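You operate a simulated robot arm through the tools that you are given. There is no shell and no other tool. Be economical: measure what you need, move in short steps, check, and stop when the job is done.

Carry out the task below with a simulated robot arm. There is one attempt and no reset: what you move stays moved.

TASK
Put the wound bobbin away in the free seat of the grey stand.
Fine: turn the free seat out from under the cover, free the winder latch, and turn the bobbin in under the cover at the end; the winder stays off.

It is judged by the outcome, as a careful person would: the job done as asked, and still so three seconds after it is handed in. It fails if anything else is knocked over, pushed out of place, dropped, spilled or broken.

THE ROBOT
A 6-joint arm with a two-finger parallel gripper, fixed in place. Base frame: the origin is at the foot of the arm, x ahead of it, y to its left, z up; the work surface is at about z = 0.018. Lengths are in m, angles in degrees, forces in N, time in s.
With the tool pointing down near the work surface it reaches from about 0.2 to 0.46 m from the base axis. Its first joint turns from -70.0 to 70.0 degrees. Payload 1.9 kg.
Tool frame: the origin (TCP) lies between the finger pads and is the grasp point; the fingertips stand 0.023 m ahead of it; z points along the fingers, y is the line along which they close. The gripper opens to 0.094 m. The fingers are 0.038 m wide and 0.01 m thick; the gripper's body (0.054 by 0.096 m) begins 0.039 m behind the TCP.
Orientation is that of the tool frame in the base frame, as a unit quaternion [x, y, z, w]. With the fingers straight down and closing along the base's y, the tool's x points along the base's -x, its y along +y and its z along -z.

THE INTERFACE
- The arm moves only by the tool step_arm. Its argument "increments" is a list of rows, each a list of 3 entries, a list of its own where there are three numbers: the shift along the tool's x, y, z in units of 20 mm (1.0 is 20 mm), then the turn, a rotation vector about the tool's x, y, z in units of 8 degrees (1.0 is 8 degrees), then the opening, from 0 (shut) to 1 (fully open). In form: [[[x, y, z], [rx, ry, rz], jaw], ...]. A call has 1 to 10 rows; each row shifts and turns the commanded pose from where the row before left it, along the tool's axes as they then stand. A call with a number of a shift or a turn outside -1 to 1 is refused whole. A row lasts 0.2 s, in which the tool goes at most 0.05 m and 8.6 degrees; a call with a longer step from one row to the next is refused whole, and so is a gripper value outside its range. A pose out of reach is approached as far as the arm can. The call stops where the force on the tool passes 60 N (or 10 N more than at its start, if that is more) or the arm is blocked; 0.2 s more then pass. The fingers move at their own pace (about 0.108 m/s each) and stop on an object; they squeeze with about 25 N. The grip force told is the motor's: it shows also when the fingers shut on nothing. Time passes only in rows, and 0.2 s behind the last, so rows that do not move let the fingers close. It gives the time, the measured TCP pose, the force on the tool (base axes), the opening and the grip force at its end, in the units of the frame above (readings bear some noise).
- Cameras (640 x 400 px; columns grow to the right, rows downward): "scene" is fixed at [0.0757, 0.3306, 0.4324]; the picture's right is [-0.55, -0.84, 0.00], its down [-0.41, 0.27, -0.87] and it looks along [0.73, -0.48, -0.49] (base axes); focal length 214 px, centre (320, 200). "wrist" rides on the gripper at [-0.039, 0, -0.044] in the tool frame; the picture's right is [0.00, -1.00, 0.00], its down [0.97, 0.00, -0.24] and it looks along [0.24, 0.00, 0.97] (tool axes); focal length 218 px, centre (320, 200).
- snapshot(camera): a new picture of that camera. No time passes.
- pixel_to_xyz(camera, pixels): there is no depth. For up to 12 entries [column, row, z] of the newest picture of that camera ("zoom" is the newest enlarged one), the place [x, y] in the base frame at which the ray of that pixel passes the height z, good to about 0.002 m. No time passes.
- enlarge(camera, box): a new picture of the part [left, top, right, bottom] of that camera's present view, enlarged. No time passes.
- sign_off(): hands the job in; it is judged then, once.

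Work in short steps. Measure before you move; look again where a grasp or a placing could have gone wrong, and mend it. You have 80 turns and 38 pictures in all, those below and enlarged ones among them. Open the gripper and draw the arm clear of the work before you hand the job in, unless the task says otherwise; then end with one line.

The tools are called by a JSON object that holds its "method" and its "body". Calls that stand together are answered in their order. step_arm: Moves the arm, as the interface text tells. Its arguments: {"type":"object","properties":{"increments":{"type":"array"}},"required":["increments"]} The other tools are called the same way: snapshot (camera) takes a picture; pixel_to_xyz (camera, pixels) gives the place at which the rays of pixels pass given heights; enlarge (camera, box) takes an enlarged picture of a part of a camera's view; sign_off () hands the job in.

At the start:

```text
time_s: 0.0
position: [0.1763, 0.1421, 0.4105]
ee_rot: [0.001, 1.0, 0.001, 0.0]
force: [0.6, 0.0, 0.6]
width: 0.0938
grip_force: 0.1
```

scene: 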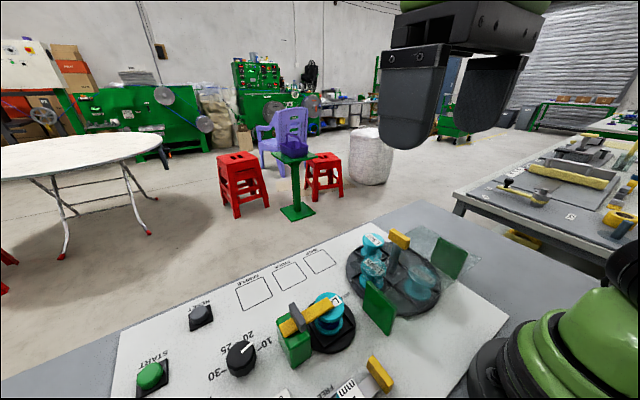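
wrist: 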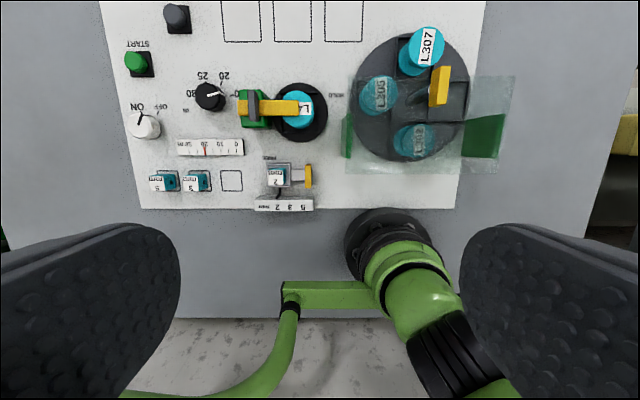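

I start by enlarging the winder and stand in both cameras.

{"method": "enlarge", "body": {"camera": "wrist", "box": [330, 10, 530, 190]}}

{"method": "enlarge", "body": {"camera": "wrist", "box": [120, 60, 350, 220]}}

{"method": "enlarge", "body": {"camera": "scene", "box": [230, 210, 480, 400]}}

```text
2.22 times, centred on (430, 100) of wrist
```

zoom: 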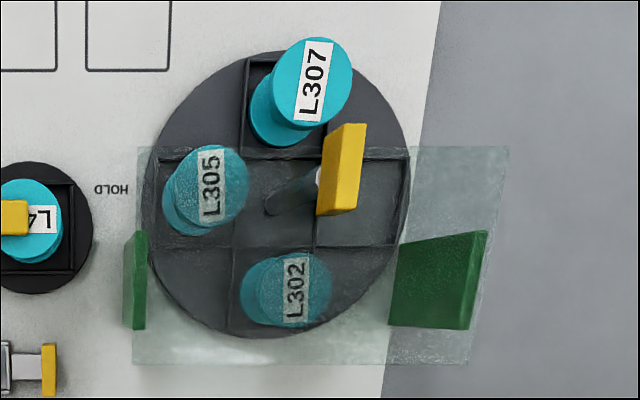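

```text
2.50 times, centred on (235, 140) of wrist
```

zoom: 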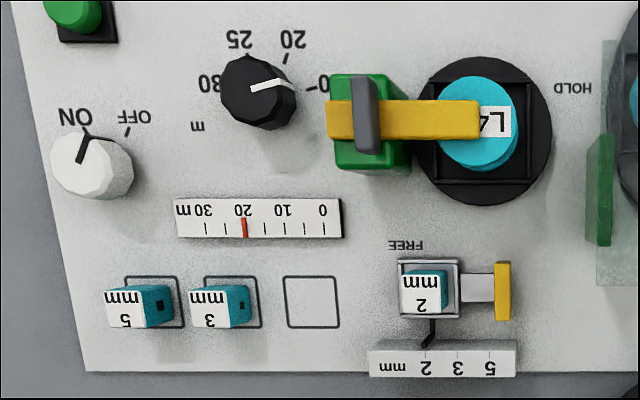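

```text
2.11 times, centred on (355, 305) of scene
```

zoom: 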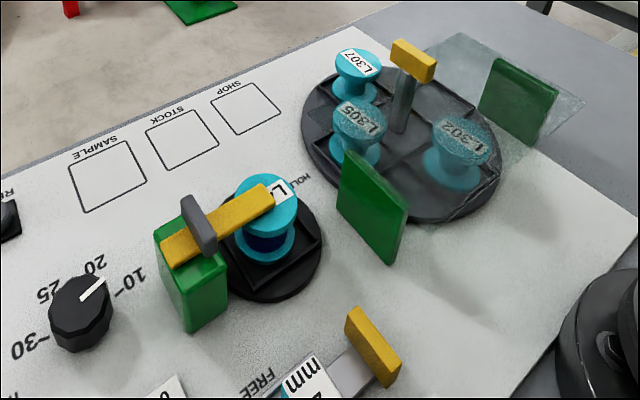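

Measure key features at several heights to triangulate: the stand handle (scene ~(399,233), wrist ~(440,86)), the latch tab, bobbin, and table centre.

{"method": "pixel_to_xyz", "body": {"camera": "wrist", "pixels": [[440, 86, 0.08], [440, 86, 0.11], [411, 98, 0.03], [252, 105, 0.07], [252, 105, 0.1], [300, 109, 0.06], [300, 109, 0.08], [428, 45, 0.06], [428, 45, 0.08], [380, 95, 0.06], [302, 112, 0.02], [471, 100, 0.03]]}}

{"method": "pixel_to_xyz", "body": {"camera": "scene", "pixels": [[399, 233, 0.08], [399, 233, 0.11], [392, 290, 0.03], [298, 316, 0.07], [298, 316, 0.1], [329, 303, 0.06], [329, 303, 0.08], [373, 240, 0.06], [373, 240, 0.08], [374, 267, 0.06], [440, 287, 0.03], [346, 280, 0.03]]}}

```text
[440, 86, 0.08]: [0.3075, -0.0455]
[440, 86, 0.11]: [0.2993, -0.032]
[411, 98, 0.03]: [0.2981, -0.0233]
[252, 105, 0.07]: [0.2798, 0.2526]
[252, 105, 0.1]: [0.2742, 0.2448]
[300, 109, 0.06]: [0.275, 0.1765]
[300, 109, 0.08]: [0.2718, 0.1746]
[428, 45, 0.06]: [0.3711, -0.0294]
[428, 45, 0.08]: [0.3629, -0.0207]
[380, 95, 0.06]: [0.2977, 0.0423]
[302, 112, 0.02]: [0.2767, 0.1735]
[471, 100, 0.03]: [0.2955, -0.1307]
```

```text
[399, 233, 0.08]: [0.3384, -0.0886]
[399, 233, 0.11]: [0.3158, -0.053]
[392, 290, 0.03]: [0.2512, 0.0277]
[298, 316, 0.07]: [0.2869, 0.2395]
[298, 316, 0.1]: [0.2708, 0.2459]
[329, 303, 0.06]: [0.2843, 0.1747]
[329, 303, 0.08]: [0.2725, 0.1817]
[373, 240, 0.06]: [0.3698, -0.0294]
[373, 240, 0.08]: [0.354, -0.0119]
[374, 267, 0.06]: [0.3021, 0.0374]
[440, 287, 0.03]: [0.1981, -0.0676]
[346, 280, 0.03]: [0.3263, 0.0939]
```

Handle triangulates to about (0.293, -0.019, 0.138), on the turntable axis; latch tab about (0.273, 0.245, 0.098). I move above the handle at z≈0.24 and look.

{"method": "step_arm", "body": {"increments": [[[-0.585, -0.805, 0.8], [0, 0, 0], 1], [[-0.585, -0.805, 0.8], [0, 0, 0], 1], [[-0.585, -0.805, 0.8], [0, 0, 0], 1], [[-0.585, -0.805, 0.8], [0, 0, 0], 1], [[-0.585, -0.805, 0.8], [0, 0, 0], 1], [[-0.585, -0.805, 0.8], [0, 0, 0], 1], [[-0.585, -0.805, 0.8], [0, 0, 0], 1], [[-0.585, -0.805, 0.8], [0, 0, 0], 1], [[-0.585, -0.805, 0.8], [0, 0, 0], 1], [[-0.585, -0.805, 0.8], [0, 0, 0], 1]]}}

{"method": "snapshot", "body": {"camera": "wrist"}}

{"method": "enlarge", "body": {"camera": "scene", "box": [330, 190, 490, 340]}}

```text
time_s: 2.2
position: [0.2945, -0.0205, 0.2494]
ee_rot: [-0.001, 1.0, 0.001, 0.0]
force: [0.2, -0.3, 0.5]
width: 0.0941
grip_force: 0.2
```

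```text
32 pictures are left
```

wrist: 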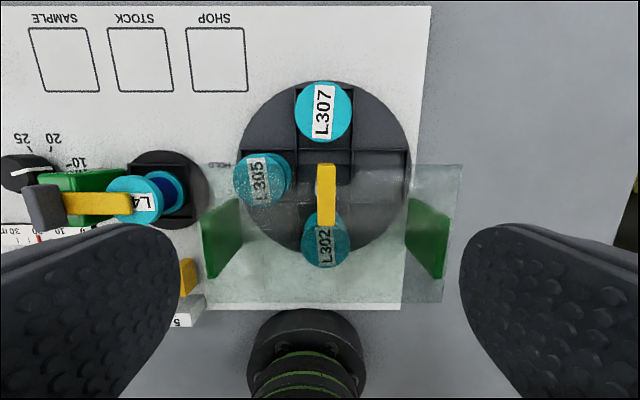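

```text
2.67 times, centred on (410, 265) of scene
```

zoom: 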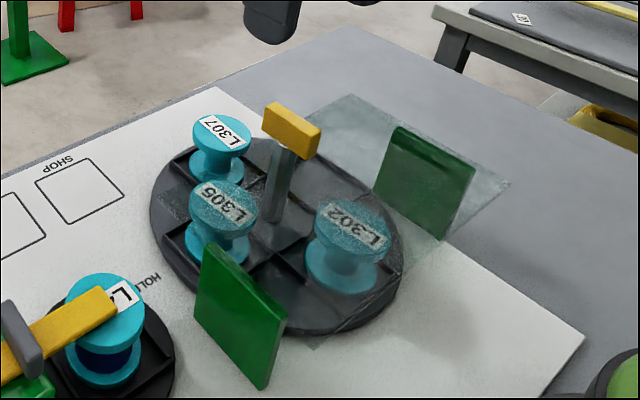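

{"method": "pixel_to_xyz", "body": {"camera": "wrist", "pixels": [[326, 164, 0.145], [326, 208, 0.145], [326, 224, 0.13], [325, 165, 0.03], [325, 165, 0.025], [238, 165, 0.03], [411, 165, 0.03], [208, 165, 0.08], [238, 200, 0.08], [409, 200, 0.08], [317, 190, 0.145], [336, 190, 0.145]]}}

{"method": "enlarge", "body": {"camera": "wrist", "box": [220, 80, 440, 310]}}

```text
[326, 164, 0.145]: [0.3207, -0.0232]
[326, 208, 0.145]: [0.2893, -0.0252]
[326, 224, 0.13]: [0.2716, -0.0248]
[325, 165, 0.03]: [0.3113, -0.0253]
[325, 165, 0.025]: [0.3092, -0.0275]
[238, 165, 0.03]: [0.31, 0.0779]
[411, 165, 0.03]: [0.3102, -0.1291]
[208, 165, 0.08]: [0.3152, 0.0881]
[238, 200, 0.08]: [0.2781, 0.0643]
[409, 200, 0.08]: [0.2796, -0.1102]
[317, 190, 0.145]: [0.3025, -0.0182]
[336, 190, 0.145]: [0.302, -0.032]
```

```text
1.74 times, centred on (330, 195) of wrist
```

zoom: 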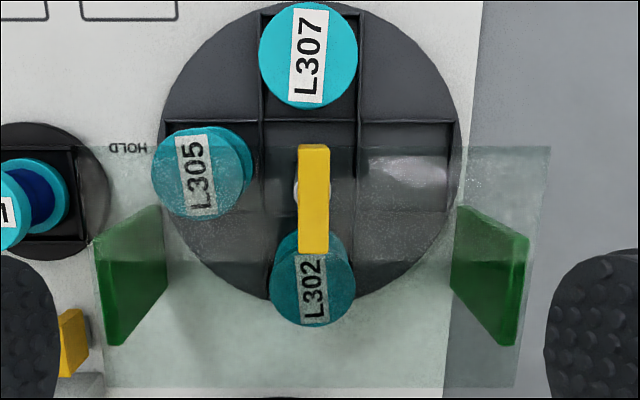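

{"method": "pixel_to_xyz", "body": {"camera": "wrist", "pixels": [[462, 165, 0.08], [462, 165, 0.11], [443, 303, 0.08], [443, 303, 0.11]]}}

{"method": "pixel_to_xyz", "body": {"camera": "scene", "pixels": [[421.2, 225.7, 0.08], [421.2, 225.7, 0.11], [481.2, 259.4, 0.08], [481.2, 259.4, 0.11]]}}

```text
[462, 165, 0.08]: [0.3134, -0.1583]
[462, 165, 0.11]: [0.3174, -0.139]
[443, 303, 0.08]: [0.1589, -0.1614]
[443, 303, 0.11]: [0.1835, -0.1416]
```

```text
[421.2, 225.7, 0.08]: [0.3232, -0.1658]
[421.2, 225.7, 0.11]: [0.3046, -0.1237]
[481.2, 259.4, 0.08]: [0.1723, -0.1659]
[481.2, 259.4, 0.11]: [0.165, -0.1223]
```

Cover plate is at z≈0.09, reaching x≈0.315; handle bar is along x, centred about (0.300, -0.025), top ~0.145. I descend over it so the fingertips stay near 0.113, then grip.

{"method": "step_arm", "body": {"increments": [[[-0.275, -0.225, 0.7], [0, 0, 0], 1], [[0, 0, 1], [0, 0, 0], 0.6], [[0, 0, 1], [0, 0, 0], 0.5], [[0, 0, 1], [0, 0, 0], 0.4], [[0, 0, 1], [0, 0, 0], 0.4], [[0, 0, 0.95], [0, 0, 0], 0.4]]}}

{"method": "snapshot", "body": {"camera": "wrist"}}

{"method": "enlarge", "body": {"camera": "scene", "box": [330, 190, 490, 340]}}

```text
time_s: 3.6
position: [0.2995, -0.0243, 0.1374]
ee_rot: [0.0, 1.0, 0.001, 0.0]
force: [-1.0, -0.6, 0.3]
width: 0.0378
grip_force: 0.1
```

```text
29 pictures are left
```

wrist: 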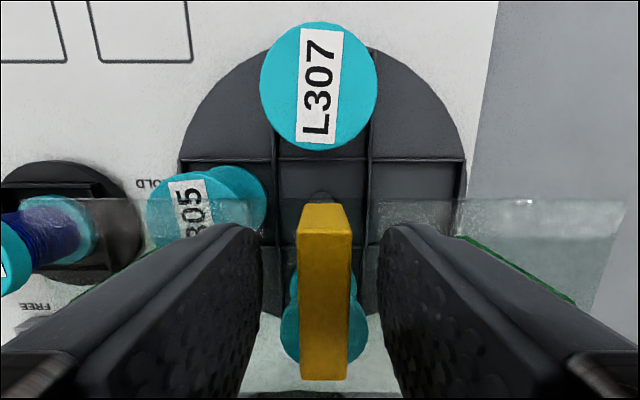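

```text
2.67 times, centred on (410, 265) of scene
```

zoom: 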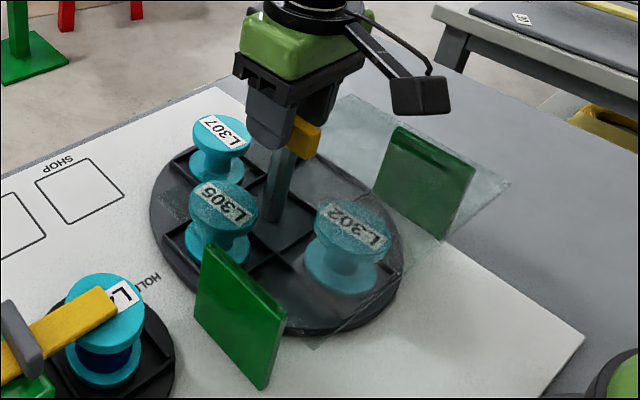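

{"method": "pixel_to_xyz", "body": {"camera": "wrist", "pixels": [[324, 232, 0.145], [324, 380, 0.145], [324, 232, 0.15], [324, 380, 0.15], [297, 300, 0.145], [351, 300, 0.145], [323, 205, 0.13]]}}

```text
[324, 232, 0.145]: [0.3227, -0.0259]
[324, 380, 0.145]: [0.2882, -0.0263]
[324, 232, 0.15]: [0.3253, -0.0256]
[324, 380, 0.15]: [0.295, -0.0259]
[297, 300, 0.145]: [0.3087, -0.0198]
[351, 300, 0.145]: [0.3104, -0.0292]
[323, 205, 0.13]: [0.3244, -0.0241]
```

Bar centre estimated (0.301, -0.025). Grip and turn a first small part (24°) CCW to see that it follows.

{"method": "step_arm", "body": {"increments": [[[0, -0.05, 0], [0, 0, 0], 0], [[0, 0, 0], [0, 0, 0], 0], [[0, 0, 0], [0, 0, 0], 0], [[0, 0, 0], [0, 0, -1], 0], [[0, 0, 0], [0, 0, -1], 0], [[0, 0, 0], [0, 0, -1], 0]]}}

{"method": "enlarge", "body": {"camera": "scene", "box": [330, 190, 490, 340]}}

```text
time_s: 5.0
position: [0.2981, -0.0233, 0.1376]
ee_rot: [-0.208, 0.978, 0.002, 0.0]
force: [13.7, 39.8, -19.5]
width: 0.0139
grip_force: 45.5
```

```text
2.67 times, centred on (410, 265) of scene
```

zoom: 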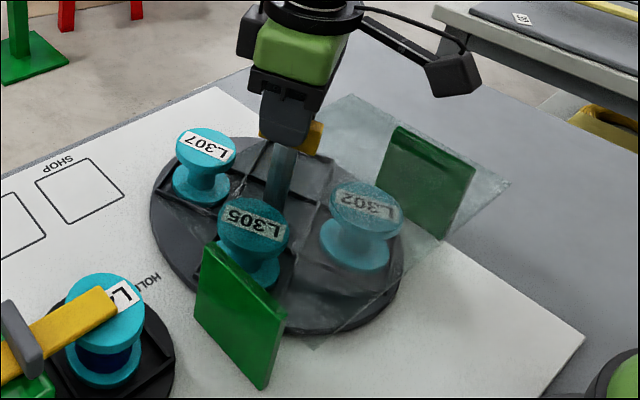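

The table follows the handle. The side force (40 N in +y) says the axis is slightly towards +y, so I shift about 3 mm that way and go on.

{"method": "step_arm", "body": {"increments": [[[0, 0.17, 0], [0, 0, 0], 0], [[0, 0, 0], [0, 0, -1], 0], [[0, 0, 0], [0, 0, -1], 0], [[0, 0, 0], [0, 0, 0], 0]]}}

```text
time_s: 6.0
position: [0.2993, -0.0215, 0.1366]
ee_rot: [-0.344, 0.939, 0.0, 0.002]
force: [26.0, -7.1, -21.1]
width: 0.0139
grip_force: 45.2
```

{"method": "step_arm", "body": {"increments": [[[-0.065, -0.055, 0.05], [0, 0, -1], 0], [[0, 0, 0], [0, 0, -1], 0], [[0, 0, 0], [0, 0, 0], 0]]}}

```text
time_s: 6.8
position: [0.2975, -0.0215, 0.1353]
ee_rot: [-0.469, 0.883, 0.002, -0.001]
force: [-27.5, 6.8, 41.0]
width: 0.0139
grip_force: 45.6
```

{"method": "step_arm", "body": {"increments": [[[0.05, 0.07, -0.07], [0, 0, -1], 0], [[0, 0, 0], [0, 0, -1], 0], [[0, 0, 0], [0, 0, 0], 0]]}}

```text
time_s: 7.6
position: [0.296, -0.0212, 0.1352]
ee_rot: [-0.589, 0.808, 0.002, -0.001]
force: [-8.5, 32.2, -31.5]
width: 0.014
grip_force: 45.2
```

{"method": "step_arm", "body": {"increments": [[[-0.07, 0.02, 0.03], [0, 0, -0.8], 0], [[0, 0, 0], [0, 0, -0.8], 0], [[0, 0, 0], [0, 0, -0.65], 0], [[0, 0, 0], [0, 0, 0], 0]]}}

{"method": "enlarge", "body": {"camera": "scene", "box": [330, 190, 490, 340]}}

```text
time_s: 8.6
position: [0.295, -0.0211, 0.1355]
ee_rot: [0.707, -0.707, -0.003, 0.002]
force: [-36.2, -13.1, -5.1]
width: 0.014
grip_force: 44.5
```

```text
2.67 times, centred on (410, 265) of scene
```

zoom: 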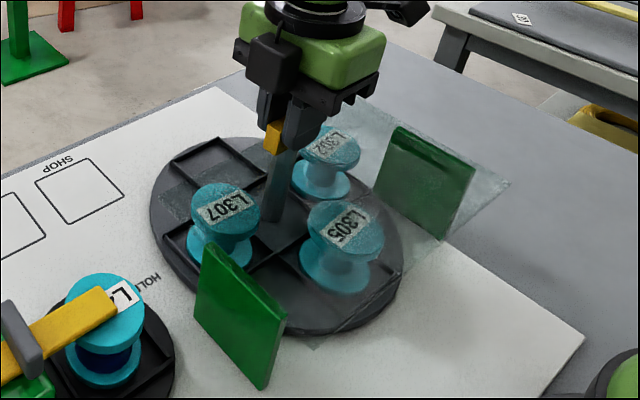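

Free seat is now in front and uncovered. Release, rise, and unwind the wrist while rising.

{"method": "step_arm", "body": {"increments": [[[0, 0, 0], [0, 0, 0], 0.5], [[0, 0, 0], [0, 0, 0], 0.5], [[0, 0, -0.5], [0, 0, 0], 0.5], [[0, 0, -1], [0, 0, 0], 0.5], [[0, 0, -1], [0, 0, 0.95], 0.5], [[0, 0, -1], [0, 0, 0.95], 0.5], [[0, 0, -1], [0, 0, 0.95], 0.5], [[0, 0, 0], [0, 0, 0.95], 0.5], [[0, 0, 0], [0, 0, 0.95], 0.5], [[0, 0, 0], [0, 0, 0.95], 0.5]]}}

{"method": "step_arm", "body": {"increments": [[[0, 0, 0], [0, 0, 0.95], 0.5], [[0, 0, 0], [0, 0, 0.95], 0.5], [[0, 0, 0], [0, 0, 0.95], 0.5], [[0, 0, 0], [0, 0, 0.95], 0.5], [[0, 0, 0], [0, 0, 0.95], 0.5], [[0, 0, 0], [0, 0, 0.8], 0.5], [[0, 0, 0], [0, 0, 0], 0.5]]}}

{"method": "snapshot", "body": {"camera": "wrist"}}

```text
time_s: 10.8
position: [0.2975, -0.0195, 0.2276]
ee_rot: [-0.376, 0.927, 0.0, 0.0]
force: [0.0, -1.0, -0.3]
width: 0.0469
grip_force: 0.1
```

```text
time_s: 12.4
position: [0.2967, -0.022, 0.2268]
ee_rot: [0.001, 1.0, 0.001, 0.001]
force: [0.3, 1.2, -0.4]
width: 0.0469
grip_force: 0.0
```

```text
25 pictures are left
```

wrist: 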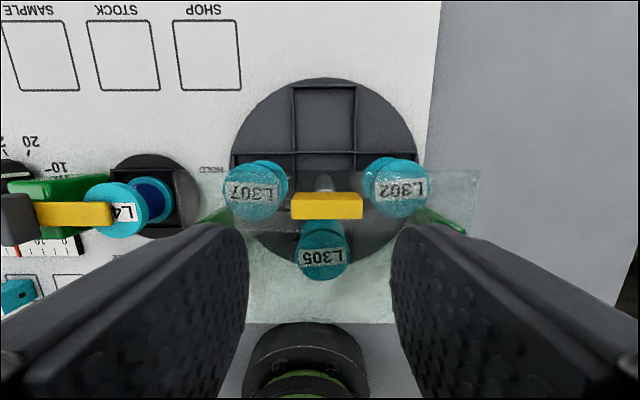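

Seat is free at ~(325,120). Get its coordinates, then move above the latch tab.

{"method": "pixel_to_xyz", "body": {"camera": "wrist", "pixels": [[294, 87, 0.03], [355, 87, 0.03], [355, 152, 0.03], [293, 152, 0.03], [327, 206, 0.14], [231, 165, 0.03], [420, 165, 0.03], [325, 78, 0.03]]}}

{"method": "step_arm", "body": {"increments": [[[0.12, 0.9, 0], [0, 0, 0], 1], [[0.12, 0.9, 0], [0, 0, 0], 1], [[0.12, 0.9, 0], [0, 0, 0], 1], [[0.12, 0.9, 0], [0, 0, 0], 1], [[0.12, 0.9, 0], [0, 0, 0], 1], [[0.12, 0.9, 0], [0, 0, 0], 1], [[0.12, 0.9, 0], [0, 0, 0], 1], [[0.12, 0.9, 0], [0, 0, 0], 1], [[0.12, 0.9, 0], [0, 0, 0], 1], [[0.12, 0.9, 0], [0, 0, 0], 1]]}}

{"method": "step_arm", "body": {"increments": [[[0, 0.9, 0], [0, 0, 0], 1], [[0, 0.9, 0], [0, 0, 0], 1], [[0, 0.9, 0], [0, 0, 0], 1], [[0, 0.9, 0], [0, 0, 0], 1], [[0, 0.75, 0], [0, 0, 0], 1], [[0, 0, 0], [0, 0, 0], 1]]}}

{"method": "snapshot", "body": {"camera": "wrist"}}

{"method": "enlarge", "body": {"camera": "scene", "box": [240, 250, 400, 400]}}

```text
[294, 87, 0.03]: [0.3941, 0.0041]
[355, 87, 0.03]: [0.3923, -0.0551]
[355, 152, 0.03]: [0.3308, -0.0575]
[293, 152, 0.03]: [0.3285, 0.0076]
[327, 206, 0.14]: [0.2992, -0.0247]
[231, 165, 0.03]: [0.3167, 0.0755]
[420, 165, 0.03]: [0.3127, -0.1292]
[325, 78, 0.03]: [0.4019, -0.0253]
```

```text
time_s: 14.6
position: [0.2741, 0.1595, 0.2271]
ee_rot: [0.0, 1.0, 0.0, 0.0]
force: [-0.3, 0.6, 0.2]
width: 0.0941
grip_force: 0.0
```

```text
time_s: 16.0
position: [0.274, 0.2475, 0.227]
ee_rot: [0.001, 1.0, 0.001, 0.0]
force: [-0.3, -0.3, -0.2]
width: 0.094
grip_force: 0.0
```

```text
24 pictures are left
```

wrist: 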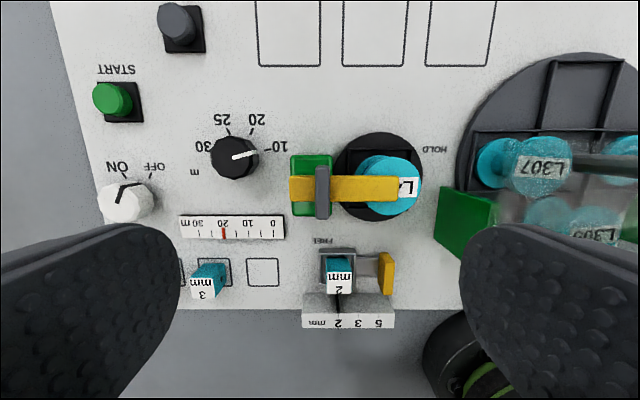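

```text
2.67 times, centred on (320, 325) of scene
```

zoom: 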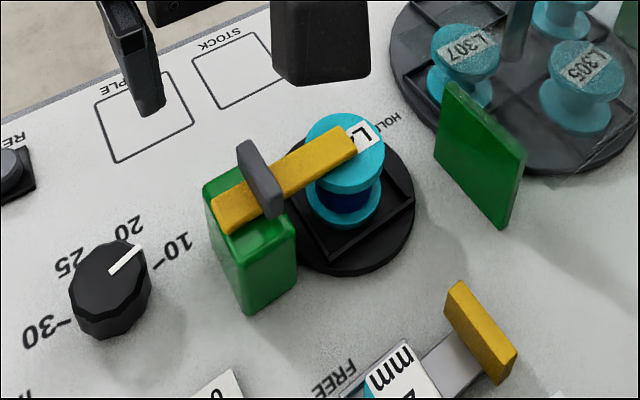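

{"method": "pixel_to_xyz", "body": {"camera": "wrist", "pixels": [[322, 168, 0.1], [322, 210, 0.1], [316, 190, 0.1], [329, 190, 0.1], [290, 188, 0.085], [400, 188, 0.085], [292, 157, 0.075], [333, 200, 0.075], [392, 186, 0.075], [348, 135, 0.02], [377, 221, 0.02], [423, 178, 0.02]]}}

{"method": "enlarge", "body": {"camera": "wrist", "box": [270, 120, 450, 240]}}

```text
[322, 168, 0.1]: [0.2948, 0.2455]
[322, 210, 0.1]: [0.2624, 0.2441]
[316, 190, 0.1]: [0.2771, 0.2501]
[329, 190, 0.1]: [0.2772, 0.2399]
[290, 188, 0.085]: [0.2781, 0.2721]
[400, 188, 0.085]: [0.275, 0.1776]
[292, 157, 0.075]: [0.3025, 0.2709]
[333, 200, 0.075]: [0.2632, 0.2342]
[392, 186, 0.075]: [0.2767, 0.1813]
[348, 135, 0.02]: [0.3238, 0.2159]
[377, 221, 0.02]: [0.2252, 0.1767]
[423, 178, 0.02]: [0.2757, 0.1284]
```

```text
3.33 times, centred on (360, 180) of wrist
```

zoom: 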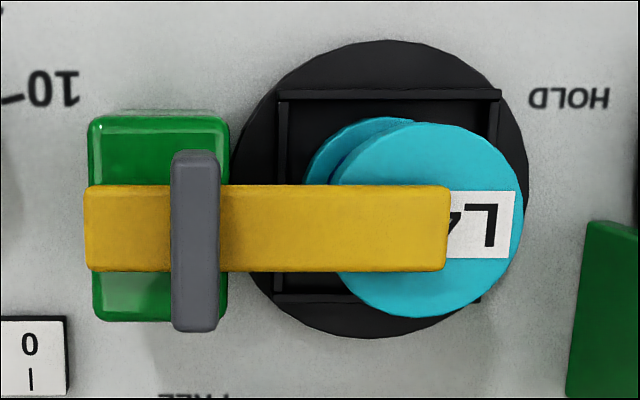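

{"method": "pixel_to_xyz", "body": {"camera": "scene", "pixels": [[297, 311, 0.1], [297, 311, 0.11], [297, 311, 0.12], [332, 300, 0.075], [332, 300, 0.085], [332, 300, 0.095]]}}

{"method": "pixel_to_xyz", "body": {"camera": "wrist", "pixels": [[322, 186, 0.1], [322, 186, 0.11], [322, 186, 0.12], [400, 189, 0.075], [400, 189, 0.085], [400, 189, 0.095]]}}

```text
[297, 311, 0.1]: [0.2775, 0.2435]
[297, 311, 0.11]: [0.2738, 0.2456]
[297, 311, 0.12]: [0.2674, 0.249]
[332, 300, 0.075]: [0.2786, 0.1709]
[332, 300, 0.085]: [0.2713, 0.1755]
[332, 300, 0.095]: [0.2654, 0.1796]
```

```text
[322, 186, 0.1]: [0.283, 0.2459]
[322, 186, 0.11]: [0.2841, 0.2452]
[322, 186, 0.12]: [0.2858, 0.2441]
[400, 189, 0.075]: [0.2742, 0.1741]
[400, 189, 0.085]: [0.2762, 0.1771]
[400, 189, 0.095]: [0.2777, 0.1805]
```

Tab top ≈0.10, bar top ≈0.083, tab at (0.277, 0.245). Descend astride it with fingertips at ~0.091, and check.

{"method": "step_arm", "body": {"increments": [[[-0.1, -0.12, 1], [0, 0, 0], 0.5], [[0, 0, 1], [0, 0, 0], 0.5], [[0, 0, 1], [0, 0, 0], 0.5], [[0, 0, 1], [0, 0, 0], 0.5], [[0, 0, 1], [0, 0, 0], 0.5], [[0, 0, 0.6], [0, 0, 0], 0.5], [[0, 0, 0], [0, 0, 0], 0.5]]}}

{"method": "enlarge", "body": {"camera": "scene", "box": [240, 250, 400, 400]}}

{"method": "snapshot", "body": {"camera": "wrist"}}

```text
time_s: 17.6
position: [0.274, 0.2449, 0.1152]
ee_rot: [0.001, 1.0, 0.0, 0.0]
force: [0.9, -0.1, 0.1]
width: 0.0472
grip_force: 0.0
```

```text
2.67 times, centred on (320, 325) of scene
```

zoom: 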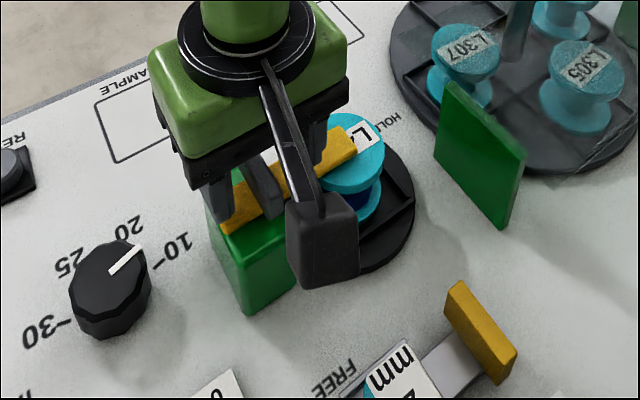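

```text
20 pictures are left
```

wrist: 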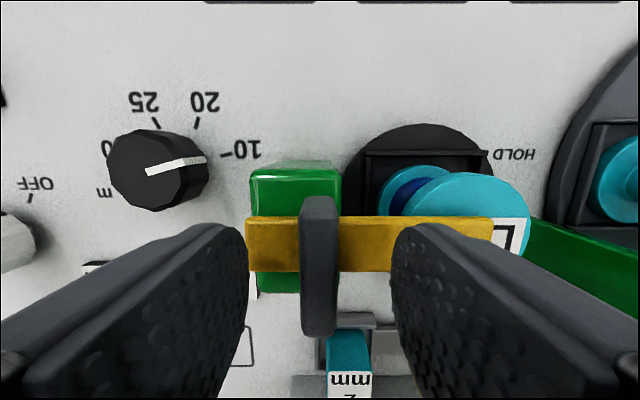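

Tab sits between the fingers (320, 265). Close and turn 24° CW toward FREE.

{"method": "step_arm", "body": {"increments": [[[-0.05, 0, 0.08], [0, 0, 0], 0], [[0, 0, 0], [0, 0, 0], 0], [[0, 0, 0], [0, 0, 0], 0], [[0, 0, 0], [0, 0, 1], 0], [[0, 0, 0], [0, 0, 1], 0], [[0, 0, 0], [0, 0, 1], 0], [[0, 0, 0], [0, 0, 0], 0]]}}

{"method": "snapshot", "body": {"camera": "wrist"}}

```text
time_s: 19.2
position: [0.2758, 0.2455, 0.114]
ee_rot: [0.21, 0.978, 0.0, 0.0]
force: [-26.6, 0.9, 34.5]
width: 0.0119
grip_force: 45.3
```

```text
19 pictures are left
```

wrist: 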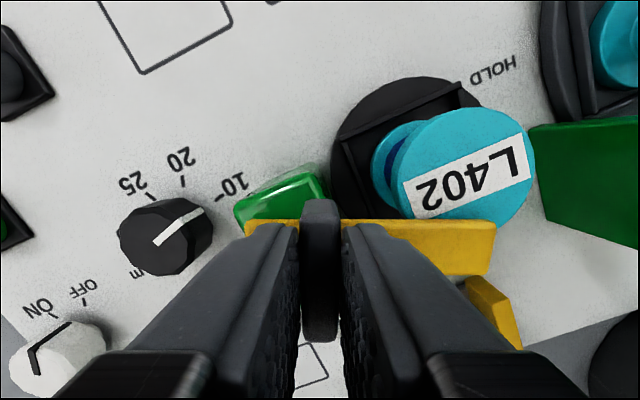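

The bar follows (bobbin L402 coming free). Continue.

{"method": "step_arm", "body": {"increments": [[[0.05, -0.02, -0.04], [0, 0, 1], 0], [[0, 0, 0], [0, 0, 1], 0], [[0, 0, 0], [0, 0, 1], 0], [[0, 0, 0], [0, 0, 0], 0]]}}

```text
time_s: 20.2
position: [0.2747, 0.2436, 0.113]
ee_rot: [0.408, 0.913, 0.002, 0.0]
force: [2.4, 8.3, -12.4]
width: 0.0117
grip_force: 44.7
```

{"method": "step_arm", "body": {"increments": [[[0, 0, 0], [0, 0, 1], 0], [[0, 0, 0], [0, 0, 1], 0], [[0, 0, 0], [0, 0, 1], 0], [[0, 0, 0], [0, 0, 0], 0]]}}

```text
time_s: 21.2
position: [0.2754, 0.2445, 0.1141]
ee_rot: [0.588, 0.809, 0.001, -0.001]
force: [6.8, 0.1, -24.9]
width: 0.0121
grip_force: 45.4
```

72° so far with low forces; finish the last 18°.

{"method": "step_arm", "body": {"increments": [[[0, 0, 0.03], [0, 0, 0.8], 0], [[0, 0, 0], [0, 0, 0.8], 0], [[0, 0, 0], [0, 0, 0.65], 0], [[0, 0, 0], [0, 0, 0], 0]]}}

{"method": "enlarge", "body": {"camera": "scene", "box": [240, 250, 400, 400]}}

```text
time_s: 22.2
position: [0.2757, 0.2439, 0.1152]
ee_rot: [0.708, 0.706, -0.001, -0.001]
force: [-10.9, -26.2, 11.3]
width: 0.0116
grip_force: 45.0
```

```text
2.67 times, centred on (320, 325) of scene
```

zoom: 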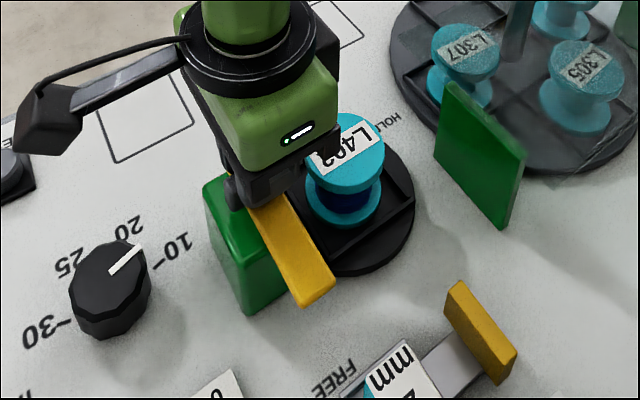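

Latch points to FREE. Release, rise and unwind.

{"method": "step_arm", "body": {"increments": [[[0, 0, 0], [0, 0, 0], 0.5], [[0, 0, 0], [0, 0, 0], 0.5], [[0, 0, -0.5], [0, 0, 0], 0.5], [[0, 0, -1], [0, 0, 0], 0.5], [[0, 0, -1], [0, 0, -0.95], 0.5], [[0, 0, -1], [0, 0, -0.95], 0.7], [[0, 0, -1], [0, 0, -0.95], 1], [[0, 0, -1], [0, 0, -0.95], 1], [[0, -0.5, 0], [0, 0, -0.95], 1], [[0, 0, 0], [0, 0, -0.95], 1]]}}

{"method": "step_arm", "body": {"increments": [[[0, 0, 0], [0, 0, -0.95], 1], [[0, 0, 0], [0, 0, -0.95], 1], [[0, 0, 0], [0, 0, -0.95], 1], [[0, 0, 0], [0, 0, -0.95], 1], [[0, 0, 0], [0, 0, -0.95], 1], [[0, -0.8, 0], [0, 0, -0.8], 1], [[0, -0.9, 0], [0, 0, 0], 1], [[0, -0.9, 0], [0, 0, 0], 1], [[0, 0, 0], [0, 0, 0], 1]]}}

{"method": "snapshot", "body": {"camera": "wrist"}}

{"method": "enlarge", "body": {"camera": "scene", "box": [240, 250, 400, 400]}}

```text
time_s: 24.4
position: [0.2662, 0.239, 0.2243]
ee_rot: [0.377, 0.926, 0.001, 0.0]
force: [-0.2, 0.6, -0.3]
width: 0.0938
grip_force: 0.0
```

```text
time_s: 26.4
position: [0.2647, 0.1869, 0.2241]
ee_rot: [0.0, 1.0, 0.001, 0.0]
force: [0.2, -0.3, 0.3]
width: 0.0939
grip_force: 0.1
```

```text
17 pictures are left
```

wrist: 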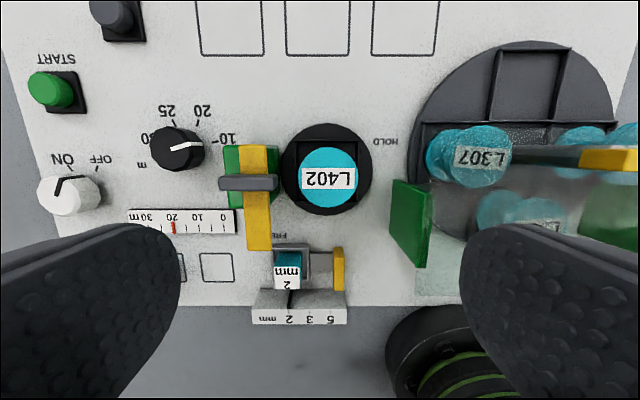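

```text
2.67 times, centred on (320, 325) of scene
```

zoom: 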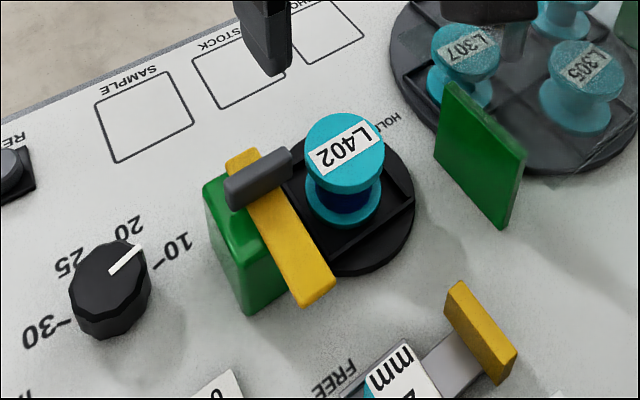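

Latch open, L402 free. Measure bobbin top (wrist (328,178), scene (329.4,305)) and the seat.

{"method": "pixel_to_xyz", "body": {"camera": "wrist", "pixels": [[328, 178, 0.065], [328, 178, 0.08], [298, 178, 0.07], [359, 178, 0.07], [328, 148, 0.07], [328, 208, 0.07], [294, 140, 0.03], [357, 140, 0.03], [280, 183, 0.1], [220, 183, 0.1], [278, 155, 0.075], [325, 168, 0.02]]}}

{"method": "pixel_to_xyz", "body": {"camera": "scene", "pixels": [[329.4, 305.1, 0.065], [329.4, 305.1, 0.08], [329, 330, 0.03], [317, 308, 0.07], [343.5, 304, 0.07]]}}

{"method": "enlarge", "body": {"camera": "scene", "box": [290, 270, 370, 350]}}

```text
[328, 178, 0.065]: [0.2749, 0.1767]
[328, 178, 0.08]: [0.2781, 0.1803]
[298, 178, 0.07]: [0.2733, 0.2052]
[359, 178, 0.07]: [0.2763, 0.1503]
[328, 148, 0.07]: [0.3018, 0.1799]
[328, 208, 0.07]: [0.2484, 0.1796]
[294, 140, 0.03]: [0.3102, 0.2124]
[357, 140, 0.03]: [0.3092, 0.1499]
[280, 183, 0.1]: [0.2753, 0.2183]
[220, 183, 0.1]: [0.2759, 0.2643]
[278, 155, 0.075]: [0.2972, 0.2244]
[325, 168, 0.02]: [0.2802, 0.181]
```

```text
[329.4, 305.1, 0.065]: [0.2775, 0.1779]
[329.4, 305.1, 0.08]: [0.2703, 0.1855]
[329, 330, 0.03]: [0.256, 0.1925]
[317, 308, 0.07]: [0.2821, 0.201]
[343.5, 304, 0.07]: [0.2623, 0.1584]
```

```text
5.00 times, centred on (330, 310) of scene
```

zoom: 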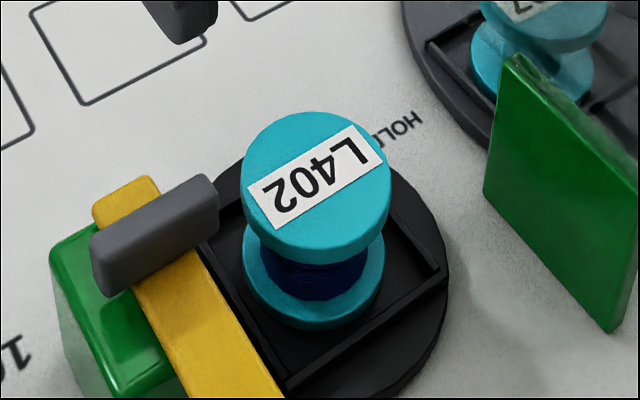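

Bobbin: centre (0.2755,0.1785), top z≈0.07, Ø≈54 mm. The latch tab (y≥0.218) blocks a y-closing grasp, so I turn the wrist +90° to close along x, centre above it and lower to z≈0.13.

{"method": "step_arm", "body": {"increments": [[[-0.54, -0.42, 0], [0, 0, 0], 1], [[0, 0, 0], [0, 0, 1], 1], [[0, 0, 0], [0, 0, 1], 1], [[0, 0, 0], [0, 0, 1], 1], [[0, 0, 0], [0, 0, 1], 1], [[0, 0, 0], [0, 0, 1], 1], [[0, 0, 0], [0, 0, 1], 1], [[0, 0, 0], [0, 0, 1], 1], [[0, 0, 0], [0, 0, 1], 1], [[0, 0, 0], [0, 0, 1], 1]]}}

{"method": "step_arm", "body": {"increments": [[[0, 0, 0], [0, 0, 1], 1], [[0, 0, 0], [0, 0, 1], 1], [[0, 0, 1], [0, 0, 0.25], 1], [[0, 0, 1], [0, 0, 0], 0.9], [[0, 0, 1], [0, 0, 0], 0.85], [[0, 0, 1], [0, 0, 0], 0.85], [[0, 0, 0], [0, 0, 0], 0.85]]}}

{"method": "snapshot", "body": {"camera": "wrist"}}

```text
time_s: 28.6
position: [0.2757, 0.1802, 0.2236]
ee_rot: [0.589, 0.808, 0.001, -0.001]
force: [0.2, -0.4, -0.3]
width: 0.0941
grip_force: 0.0
```

```text
time_s: 30.2
position: [0.2766, 0.1784, 0.1438]
ee_rot: [0.707, 0.707, 0.001, -0.001]
force: [0.1, 0.0, -0.1]
width: 0.0799
grip_force: 0.1
```

```text
14 pictures are left
```

wrist: 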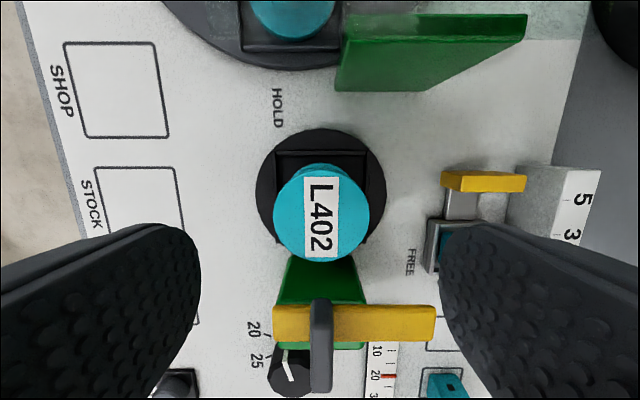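

{"method": "pixel_to_xyz", "body": {"camera": "wrist", "pixels": [[321, 212, 0.07], [273, 212, 0.07], [370, 212, 0.07], [321, 162, 0.07], [321, 262, 0.07], [320, 340, 0.1], [320, 300, 0.1], [440, 180, 0.05], [430, 270, 0.05]]}}

```text
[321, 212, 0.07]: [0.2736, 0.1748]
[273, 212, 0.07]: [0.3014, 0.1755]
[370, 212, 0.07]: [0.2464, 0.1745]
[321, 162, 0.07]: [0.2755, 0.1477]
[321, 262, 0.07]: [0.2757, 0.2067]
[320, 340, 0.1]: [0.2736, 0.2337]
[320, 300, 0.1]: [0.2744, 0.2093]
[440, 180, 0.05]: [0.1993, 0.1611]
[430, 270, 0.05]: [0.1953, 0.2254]
```

Bobbin centre (0.2745, 0.177). Lower to TCP z≈0.067 with the jaws at 75–80 mm, then look before closing.

{"method": "step_arm", "body": {"increments": [[[-0.1, -0.1, 0.8], [0, 0, 0], 0.85], [[0, 0, 0.8], [0, 0, 0], 0.85], [[0, 0, 0.8], [0, 0, 0], 0.85], [[0, 0, 0.8], [0, 0, 0], 0.85], [[0, 0, 0.64], [0, 0, 0], 0.85], [[0, 0, 0], [0, 0, 0], 0.85]]}}

{"method": "enlarge", "body": {"camera": "scene", "box": [270, 260, 390, 360]}}

```text
time_s: 31.6
position: [0.2739, 0.178, 0.066]
ee_rot: [0.707, 0.707, 0.0, 0.0]
force: [0.7, 0.5, 0.8]
width: 0.08
grip_force: 0.1
```

```text
4.00 times, centred on (330, 310) of scene
```

zoom: 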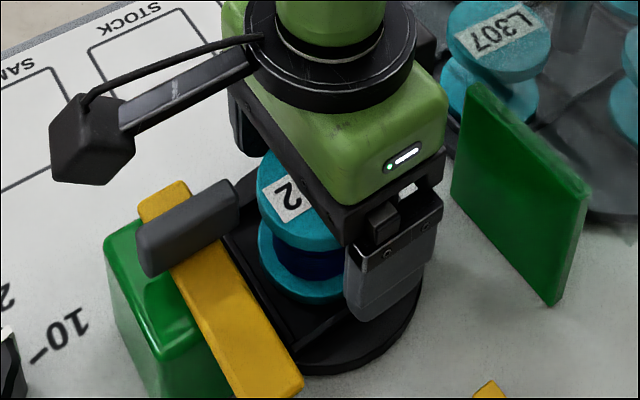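

Clear all round with no contact. Close on the bobbin and lift slightly.

{"method": "step_arm", "body": {"increments": [[[0, 0, 0], [0, 0, 0], 0], [[0, 0, 0], [0, 0, 0], 0], [[0, 0, 0], [0, 0, 0], 0], [[0, 0, -0.3], [0, 0, 0], 0], [[0, 0, -0.7], [0, 0, 0], 0], [[0, 0, 0], [0, 0, 0], 0]]}}

{"method": "enlarge", "body": {"camera": "scene", "box": [270, 260, 390, 360]}}

```text
time_s: 33.0
position: [0.2742, 0.1773, 0.087]
ee_rot: [0.707, 0.707, 0.001, -0.001]
force: [0.3, -0.1, -2.2]
width: 0.0557
grip_force: 25.4
```

```text
4.00 times, centred on (330, 310) of scene
```

zoom: 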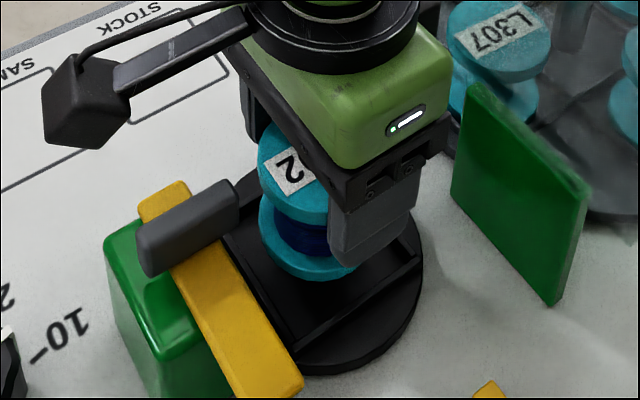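

Held. Lift to z≈0.2 and carry over toward the free seat.

{"method": "step_arm", "body": {"increments": [[[0, 0, -1], [0, 0, 0], 0], [[0, 0, -1], [0, 0, 0], 0], [[0, 0, -1], [0, 0, 0], 0], [[0, 0, -1], [0, 0, 0], 0], [[0, 0, -1], [0, 0, 0], 0], [[0, 0, -0.7], [0, 0, 0], 0]]}}

{"method": "step_arm", "body": {"increments": [[[-1, 0.43, 0], [0, 0, 0], 0], [[-1, 0.43, 0], [0, 0, 0], 0], [[-1, 0.43, 0], [0, 0, 0], 0], [[-1, 0.43, 0], [0, 0, 0], 0], [[-1, 0.43, 0], [0, 0, 0], 0], [[-1, 0.43, 0], [0, 0, 0], 0], [[-1, 0.43, 0], [0, 0, 0], 0], [[-1, 0.43, 0], [0, 0, 0], 0], [[-1, 0.43, 0], [0, 0, 0], 0], [[-1, 0.43, 0], [0, 0, 0], 0]]}}

{"method": "step_arm", "body": {"increments": [[[0, 0, 0], [0, 0, -1], 0], [[0, 0, 0], [0, 0, -1], 0], [[0, 0, 0], [0, 0, -1], 0], [[0, 0, 0], [0, 0, -1], 0], [[0, 0, 0], [0, 0, -1], 0], [[0, 0, 0], [0, 0, -1], 0], [[0, 0, 0], [0, 0, -1], 0], [[0, 0, 0], [0, 0, -1], 0], [[0, 0, 0], [0, 0, -1], 0], [[0, 0, 0], [0, 0, -1], 0]]}}

{"method": "step_arm", "body": {"increments": [[[0, 0, 0], [0, 0, -1], 0], [[0, 0, 0], [0, 0, -0.25], 0], [[0, 0, 0], [0, 0, 0], 0]]}}

{"method": "snapshot", "body": {"camera": "wrist"}}

{"method": "enlarge", "body": {"camera": "scene", "box": [310, 170, 490, 340]}}

```text
time_s: 34.4
position: [0.2755, 0.1759, 0.2021]
ee_rot: [0.707, 0.707, 0.001, 0.0]
force: [-0.4, 0.6, -1.3]
width: 0.0552
grip_force: 24.9
```

```text
time_s: 36.6
position: [0.3605, -0.0225, 0.1999]
ee_rot: [0.708, 0.707, 0.001, -0.001]
force: [-0.7, 0.0, -2.4]
width: 0.0552
grip_force: 24.5
```

```text
time_s: 38.8
position: [0.36, -0.0227, 0.2003]
ee_rot: [0.085, 0.996, 0.001, 0.0]
force: [0.3, -0.8, -1.8]
width: 0.0554
grip_force: 24.8
```

```text
time_s: 39.6
position: [0.36, -0.0236, 0.2012]
ee_rot: [0.0, 1.0, 0.001, 0.0]
force: [-0.3, -0.7, -1.3]
width: 0.0554
grip_force: 24.7
```

```text
11 pictures are left
```

wrist: 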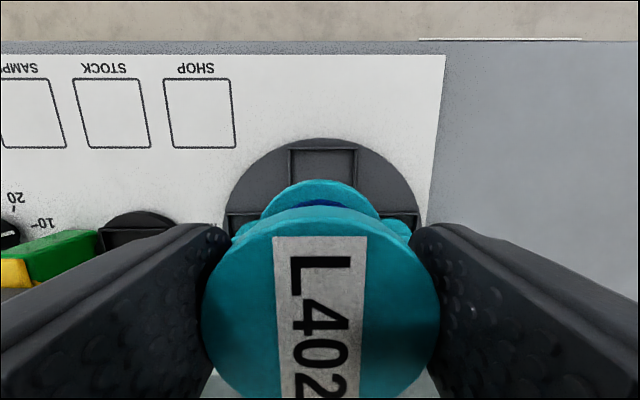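

```text
2.35 times, centred on (400, 255) of scene
```

zoom: 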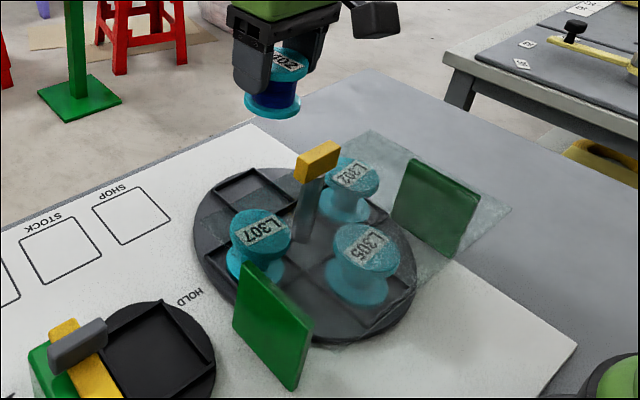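

{"method": "pixel_to_xyz", "body": {"camera": "wrist", "pixels": [[289, 150, 0.03], [356, 150, 0.03], [320, 138, 0.025], [226, 213, 0.03], [417, 213, 0.03]]}}

{"method": "pixel_to_xyz", "body": {"camera": "zoom", "pixels": [[215, 187, 0.03], [255, 168, 0.03], [297, 190, 0.03], [195, 240, 0.03], [416, 290, 0.03]]}}

{"method": "enlarge", "body": {"camera": "scene", "box": [350, 220, 430, 290]}}

```text
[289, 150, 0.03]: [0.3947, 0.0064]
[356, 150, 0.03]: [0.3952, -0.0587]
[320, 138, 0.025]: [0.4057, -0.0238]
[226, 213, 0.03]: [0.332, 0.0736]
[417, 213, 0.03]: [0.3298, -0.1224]
```

```text
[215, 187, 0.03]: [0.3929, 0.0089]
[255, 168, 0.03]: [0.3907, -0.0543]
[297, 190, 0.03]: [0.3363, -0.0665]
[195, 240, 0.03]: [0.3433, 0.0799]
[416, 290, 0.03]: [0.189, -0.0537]
```

```text
5.71 times, centred on (390, 255) of scene
```

zoom: 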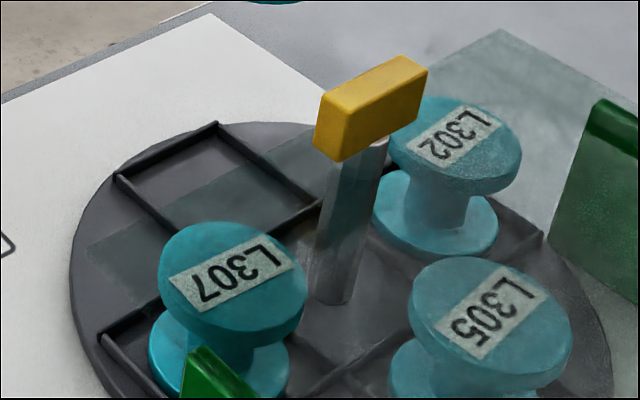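

{"method": "pixel_to_xyz", "body": {"camera": "zoom", "pixels": [[115, 177, 0.03], [217, 124, 0.03], [318, 203, 0.03], [182, 232, 0.03], [335, 292, 0.022], [228, 388, 0.03]]}}

```text
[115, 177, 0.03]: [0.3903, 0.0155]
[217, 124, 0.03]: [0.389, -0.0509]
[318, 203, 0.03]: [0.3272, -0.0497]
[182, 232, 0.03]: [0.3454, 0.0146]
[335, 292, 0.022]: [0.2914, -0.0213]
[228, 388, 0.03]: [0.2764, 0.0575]
```

Combined estimate for the seat centre: (0.361, -0.022). Lower to TCP z≈0.085 and check alignment.

{"method": "step_arm", "body": {"increments": [[[-0.05, 0.07, 1], [0, 0, 0], 0], [[0, 0, 1], [0, 0, 0], 0], [[0, 0, 1], [0, 0, 0], 0], [[0, 0, 1], [0, 0, 0], 0], [[0, 0, 1], [0, 0, 0], 0], [[0, 0, 0.8], [0, 0, 0], 0], [[0, 0, 0], [0, 0, 0], 0]]}}

{"method": "enlarge", "body": {"camera": "scene", "box": [340, 210, 430, 290]}}

{"method": "snapshot", "body": {"camera": "wrist"}}

```text
time_s: 41.2
position: [0.3617, -0.021, 0.0851]
ee_rot: [0.0, 1.0, 0.001, 0.0]
force: [-0.4, 0.3, -1.2]
width: 0.0552
grip_force: 24.9
```

```text
5.00 times, centred on (385, 250) of scene
```

zoom: 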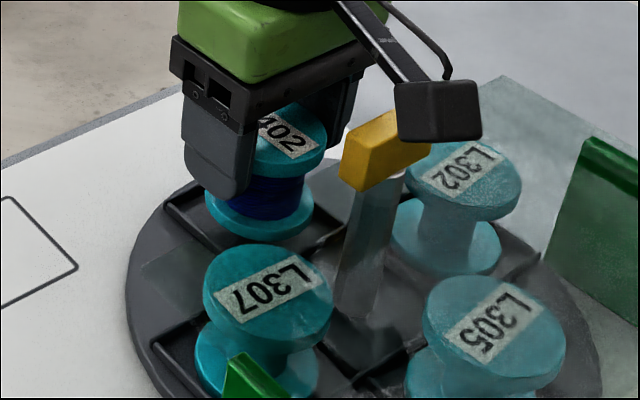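

```text
7 pictures are left
```

wrist: 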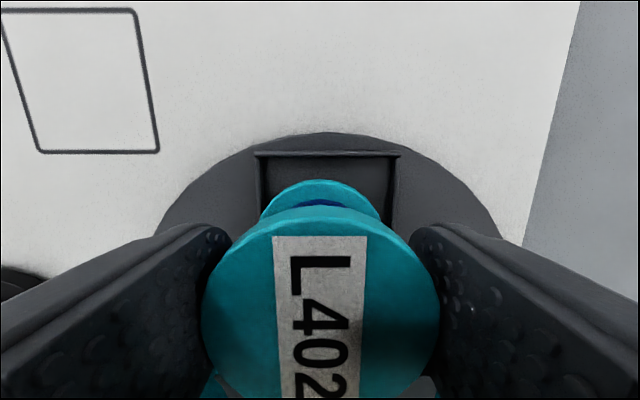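

The wrist picture shows seat walls centred at col 328 vs bobbin 320, and far wall at x≈0.398; together with L307's earlier position, the seat centre is (0.3655, -0.0245). Shift there, lower 8 mm, and recheck.

{"method": "step_arm", "body": {"increments": [[[-0.19, -0.175, 0], [0, 0, 0], 0], [[0, 0, 0.4], [0, 0, 0], 0], [[0, 0, 0], [0, 0, 0], 0]]}}

{"method": "snapshot", "body": {"camera": "wrist"}}

```text
time_s: 42.0
position: [0.3638, -0.0246, 0.0769]
ee_rot: [0.0, 1.0, 0.0, -0.001]
force: [0.1, 0.1, -1.3]
width: 0.0556
grip_force: 25.1
```

```text
6 pictures are left
```

wrist: 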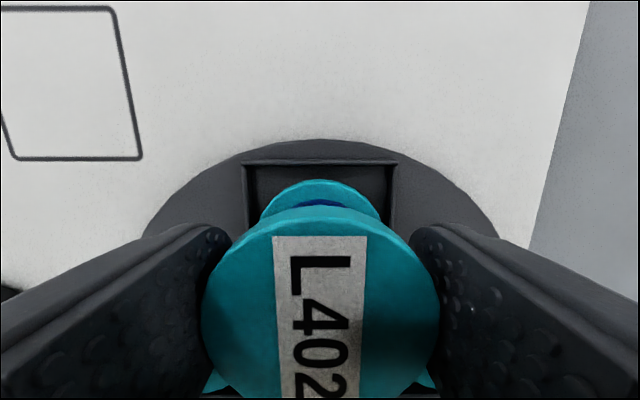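

Now centred to ~1 mm (walls 243–399, centre 321; far wall 33 mm ahead). Small correction and lower to the seat in small steps.

{"method": "step_arm", "body": {"increments": [[[-0.03, -0.02, 0.15], [0, 0, 0], 0], [[0, 0, 0.15], [0, 0, 0], 0], [[0, 0, 0.1], [0, 0, 0], 0], [[0, 0, 0], [0, 0, 0], 0]]}}

```text
time_s: 43.0
position: [0.3656, -0.0249, 0.0692]
ee_rot: [0.0, 1.0, 0.001, 0.0]
force: [0.1, -0.2, -1.3]
width: 0.0554
grip_force: 25.1
```

{"method": "step_arm", "body": {"increments": [[[0, 0, 0.07], [0, 0, 0], 0], [[0, 0, 0.07], [0, 0, 0], 0], [[0, 0, 0], [0, 0, 0], 0]]}}

{"method": "enlarge", "body": {"camera": "scene", "box": [340, 210, 430, 290]}}

```text
time_s: 43.8
position: [0.3643, -0.0261, 0.0661]
ee_rot: [0.0, 1.0, 0.001, 0.0]
force: [-7.1, 0.8, 22.1]
width: 0.0556
grip_force: 24.9
```

```text
5.00 times, centred on (385, 250) of scene
```

zoom: 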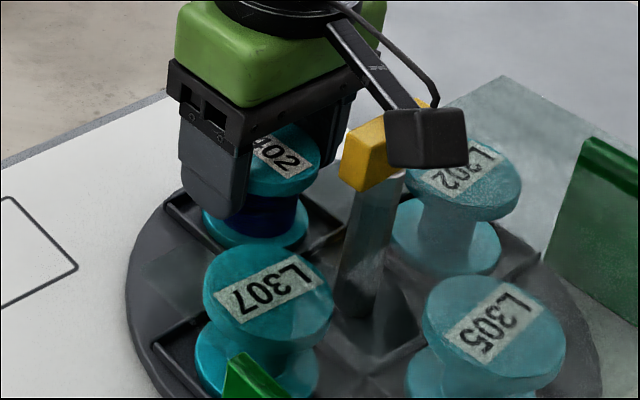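

Contact at z=0.066, the same height as it had in the winder, so it looks seated. Release slightly, rise, and check.

{"method": "step_arm", "body": {"increments": [[[0, 0, -0.05], [0, 0, 0], 0.75], [[0, 0, 0], [0, 0, 0], 0.8], [[0, 0, 0], [0, 0, 0], 0.85], [[0, 0, -0.5], [0, 0, 0], 0.85], [[0, 0, -1], [0, 0, 0], 0.85], [[0, 0, -1], [0, 0, 0], 0.85], [[0, 0, -1], [0, 0, 0], 0.85], [[0, 0, -1], [0, 0, 0], 0.85], [[0, 0, -1], [0, 0, 0], 0.85], [[0, 0, -0.5], [0, 0, 0], 0.85]]}}

{"method": "enlarge", "body": {"camera": "scene", "box": [340, 210, 430, 290]}}

```text
time_s: 46.0
position: [0.3656, -0.0251, 0.1865]
ee_rot: [0.0, 1.0, 0.001, -0.001]
force: [-0.2, 0.5, 0.8]
width: 0.0801
grip_force: 0.1
```

```text
5.00 times, centred on (385, 250) of scene
```

zoom: 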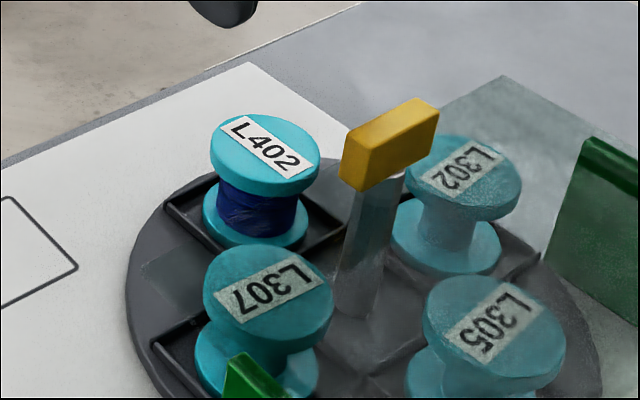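

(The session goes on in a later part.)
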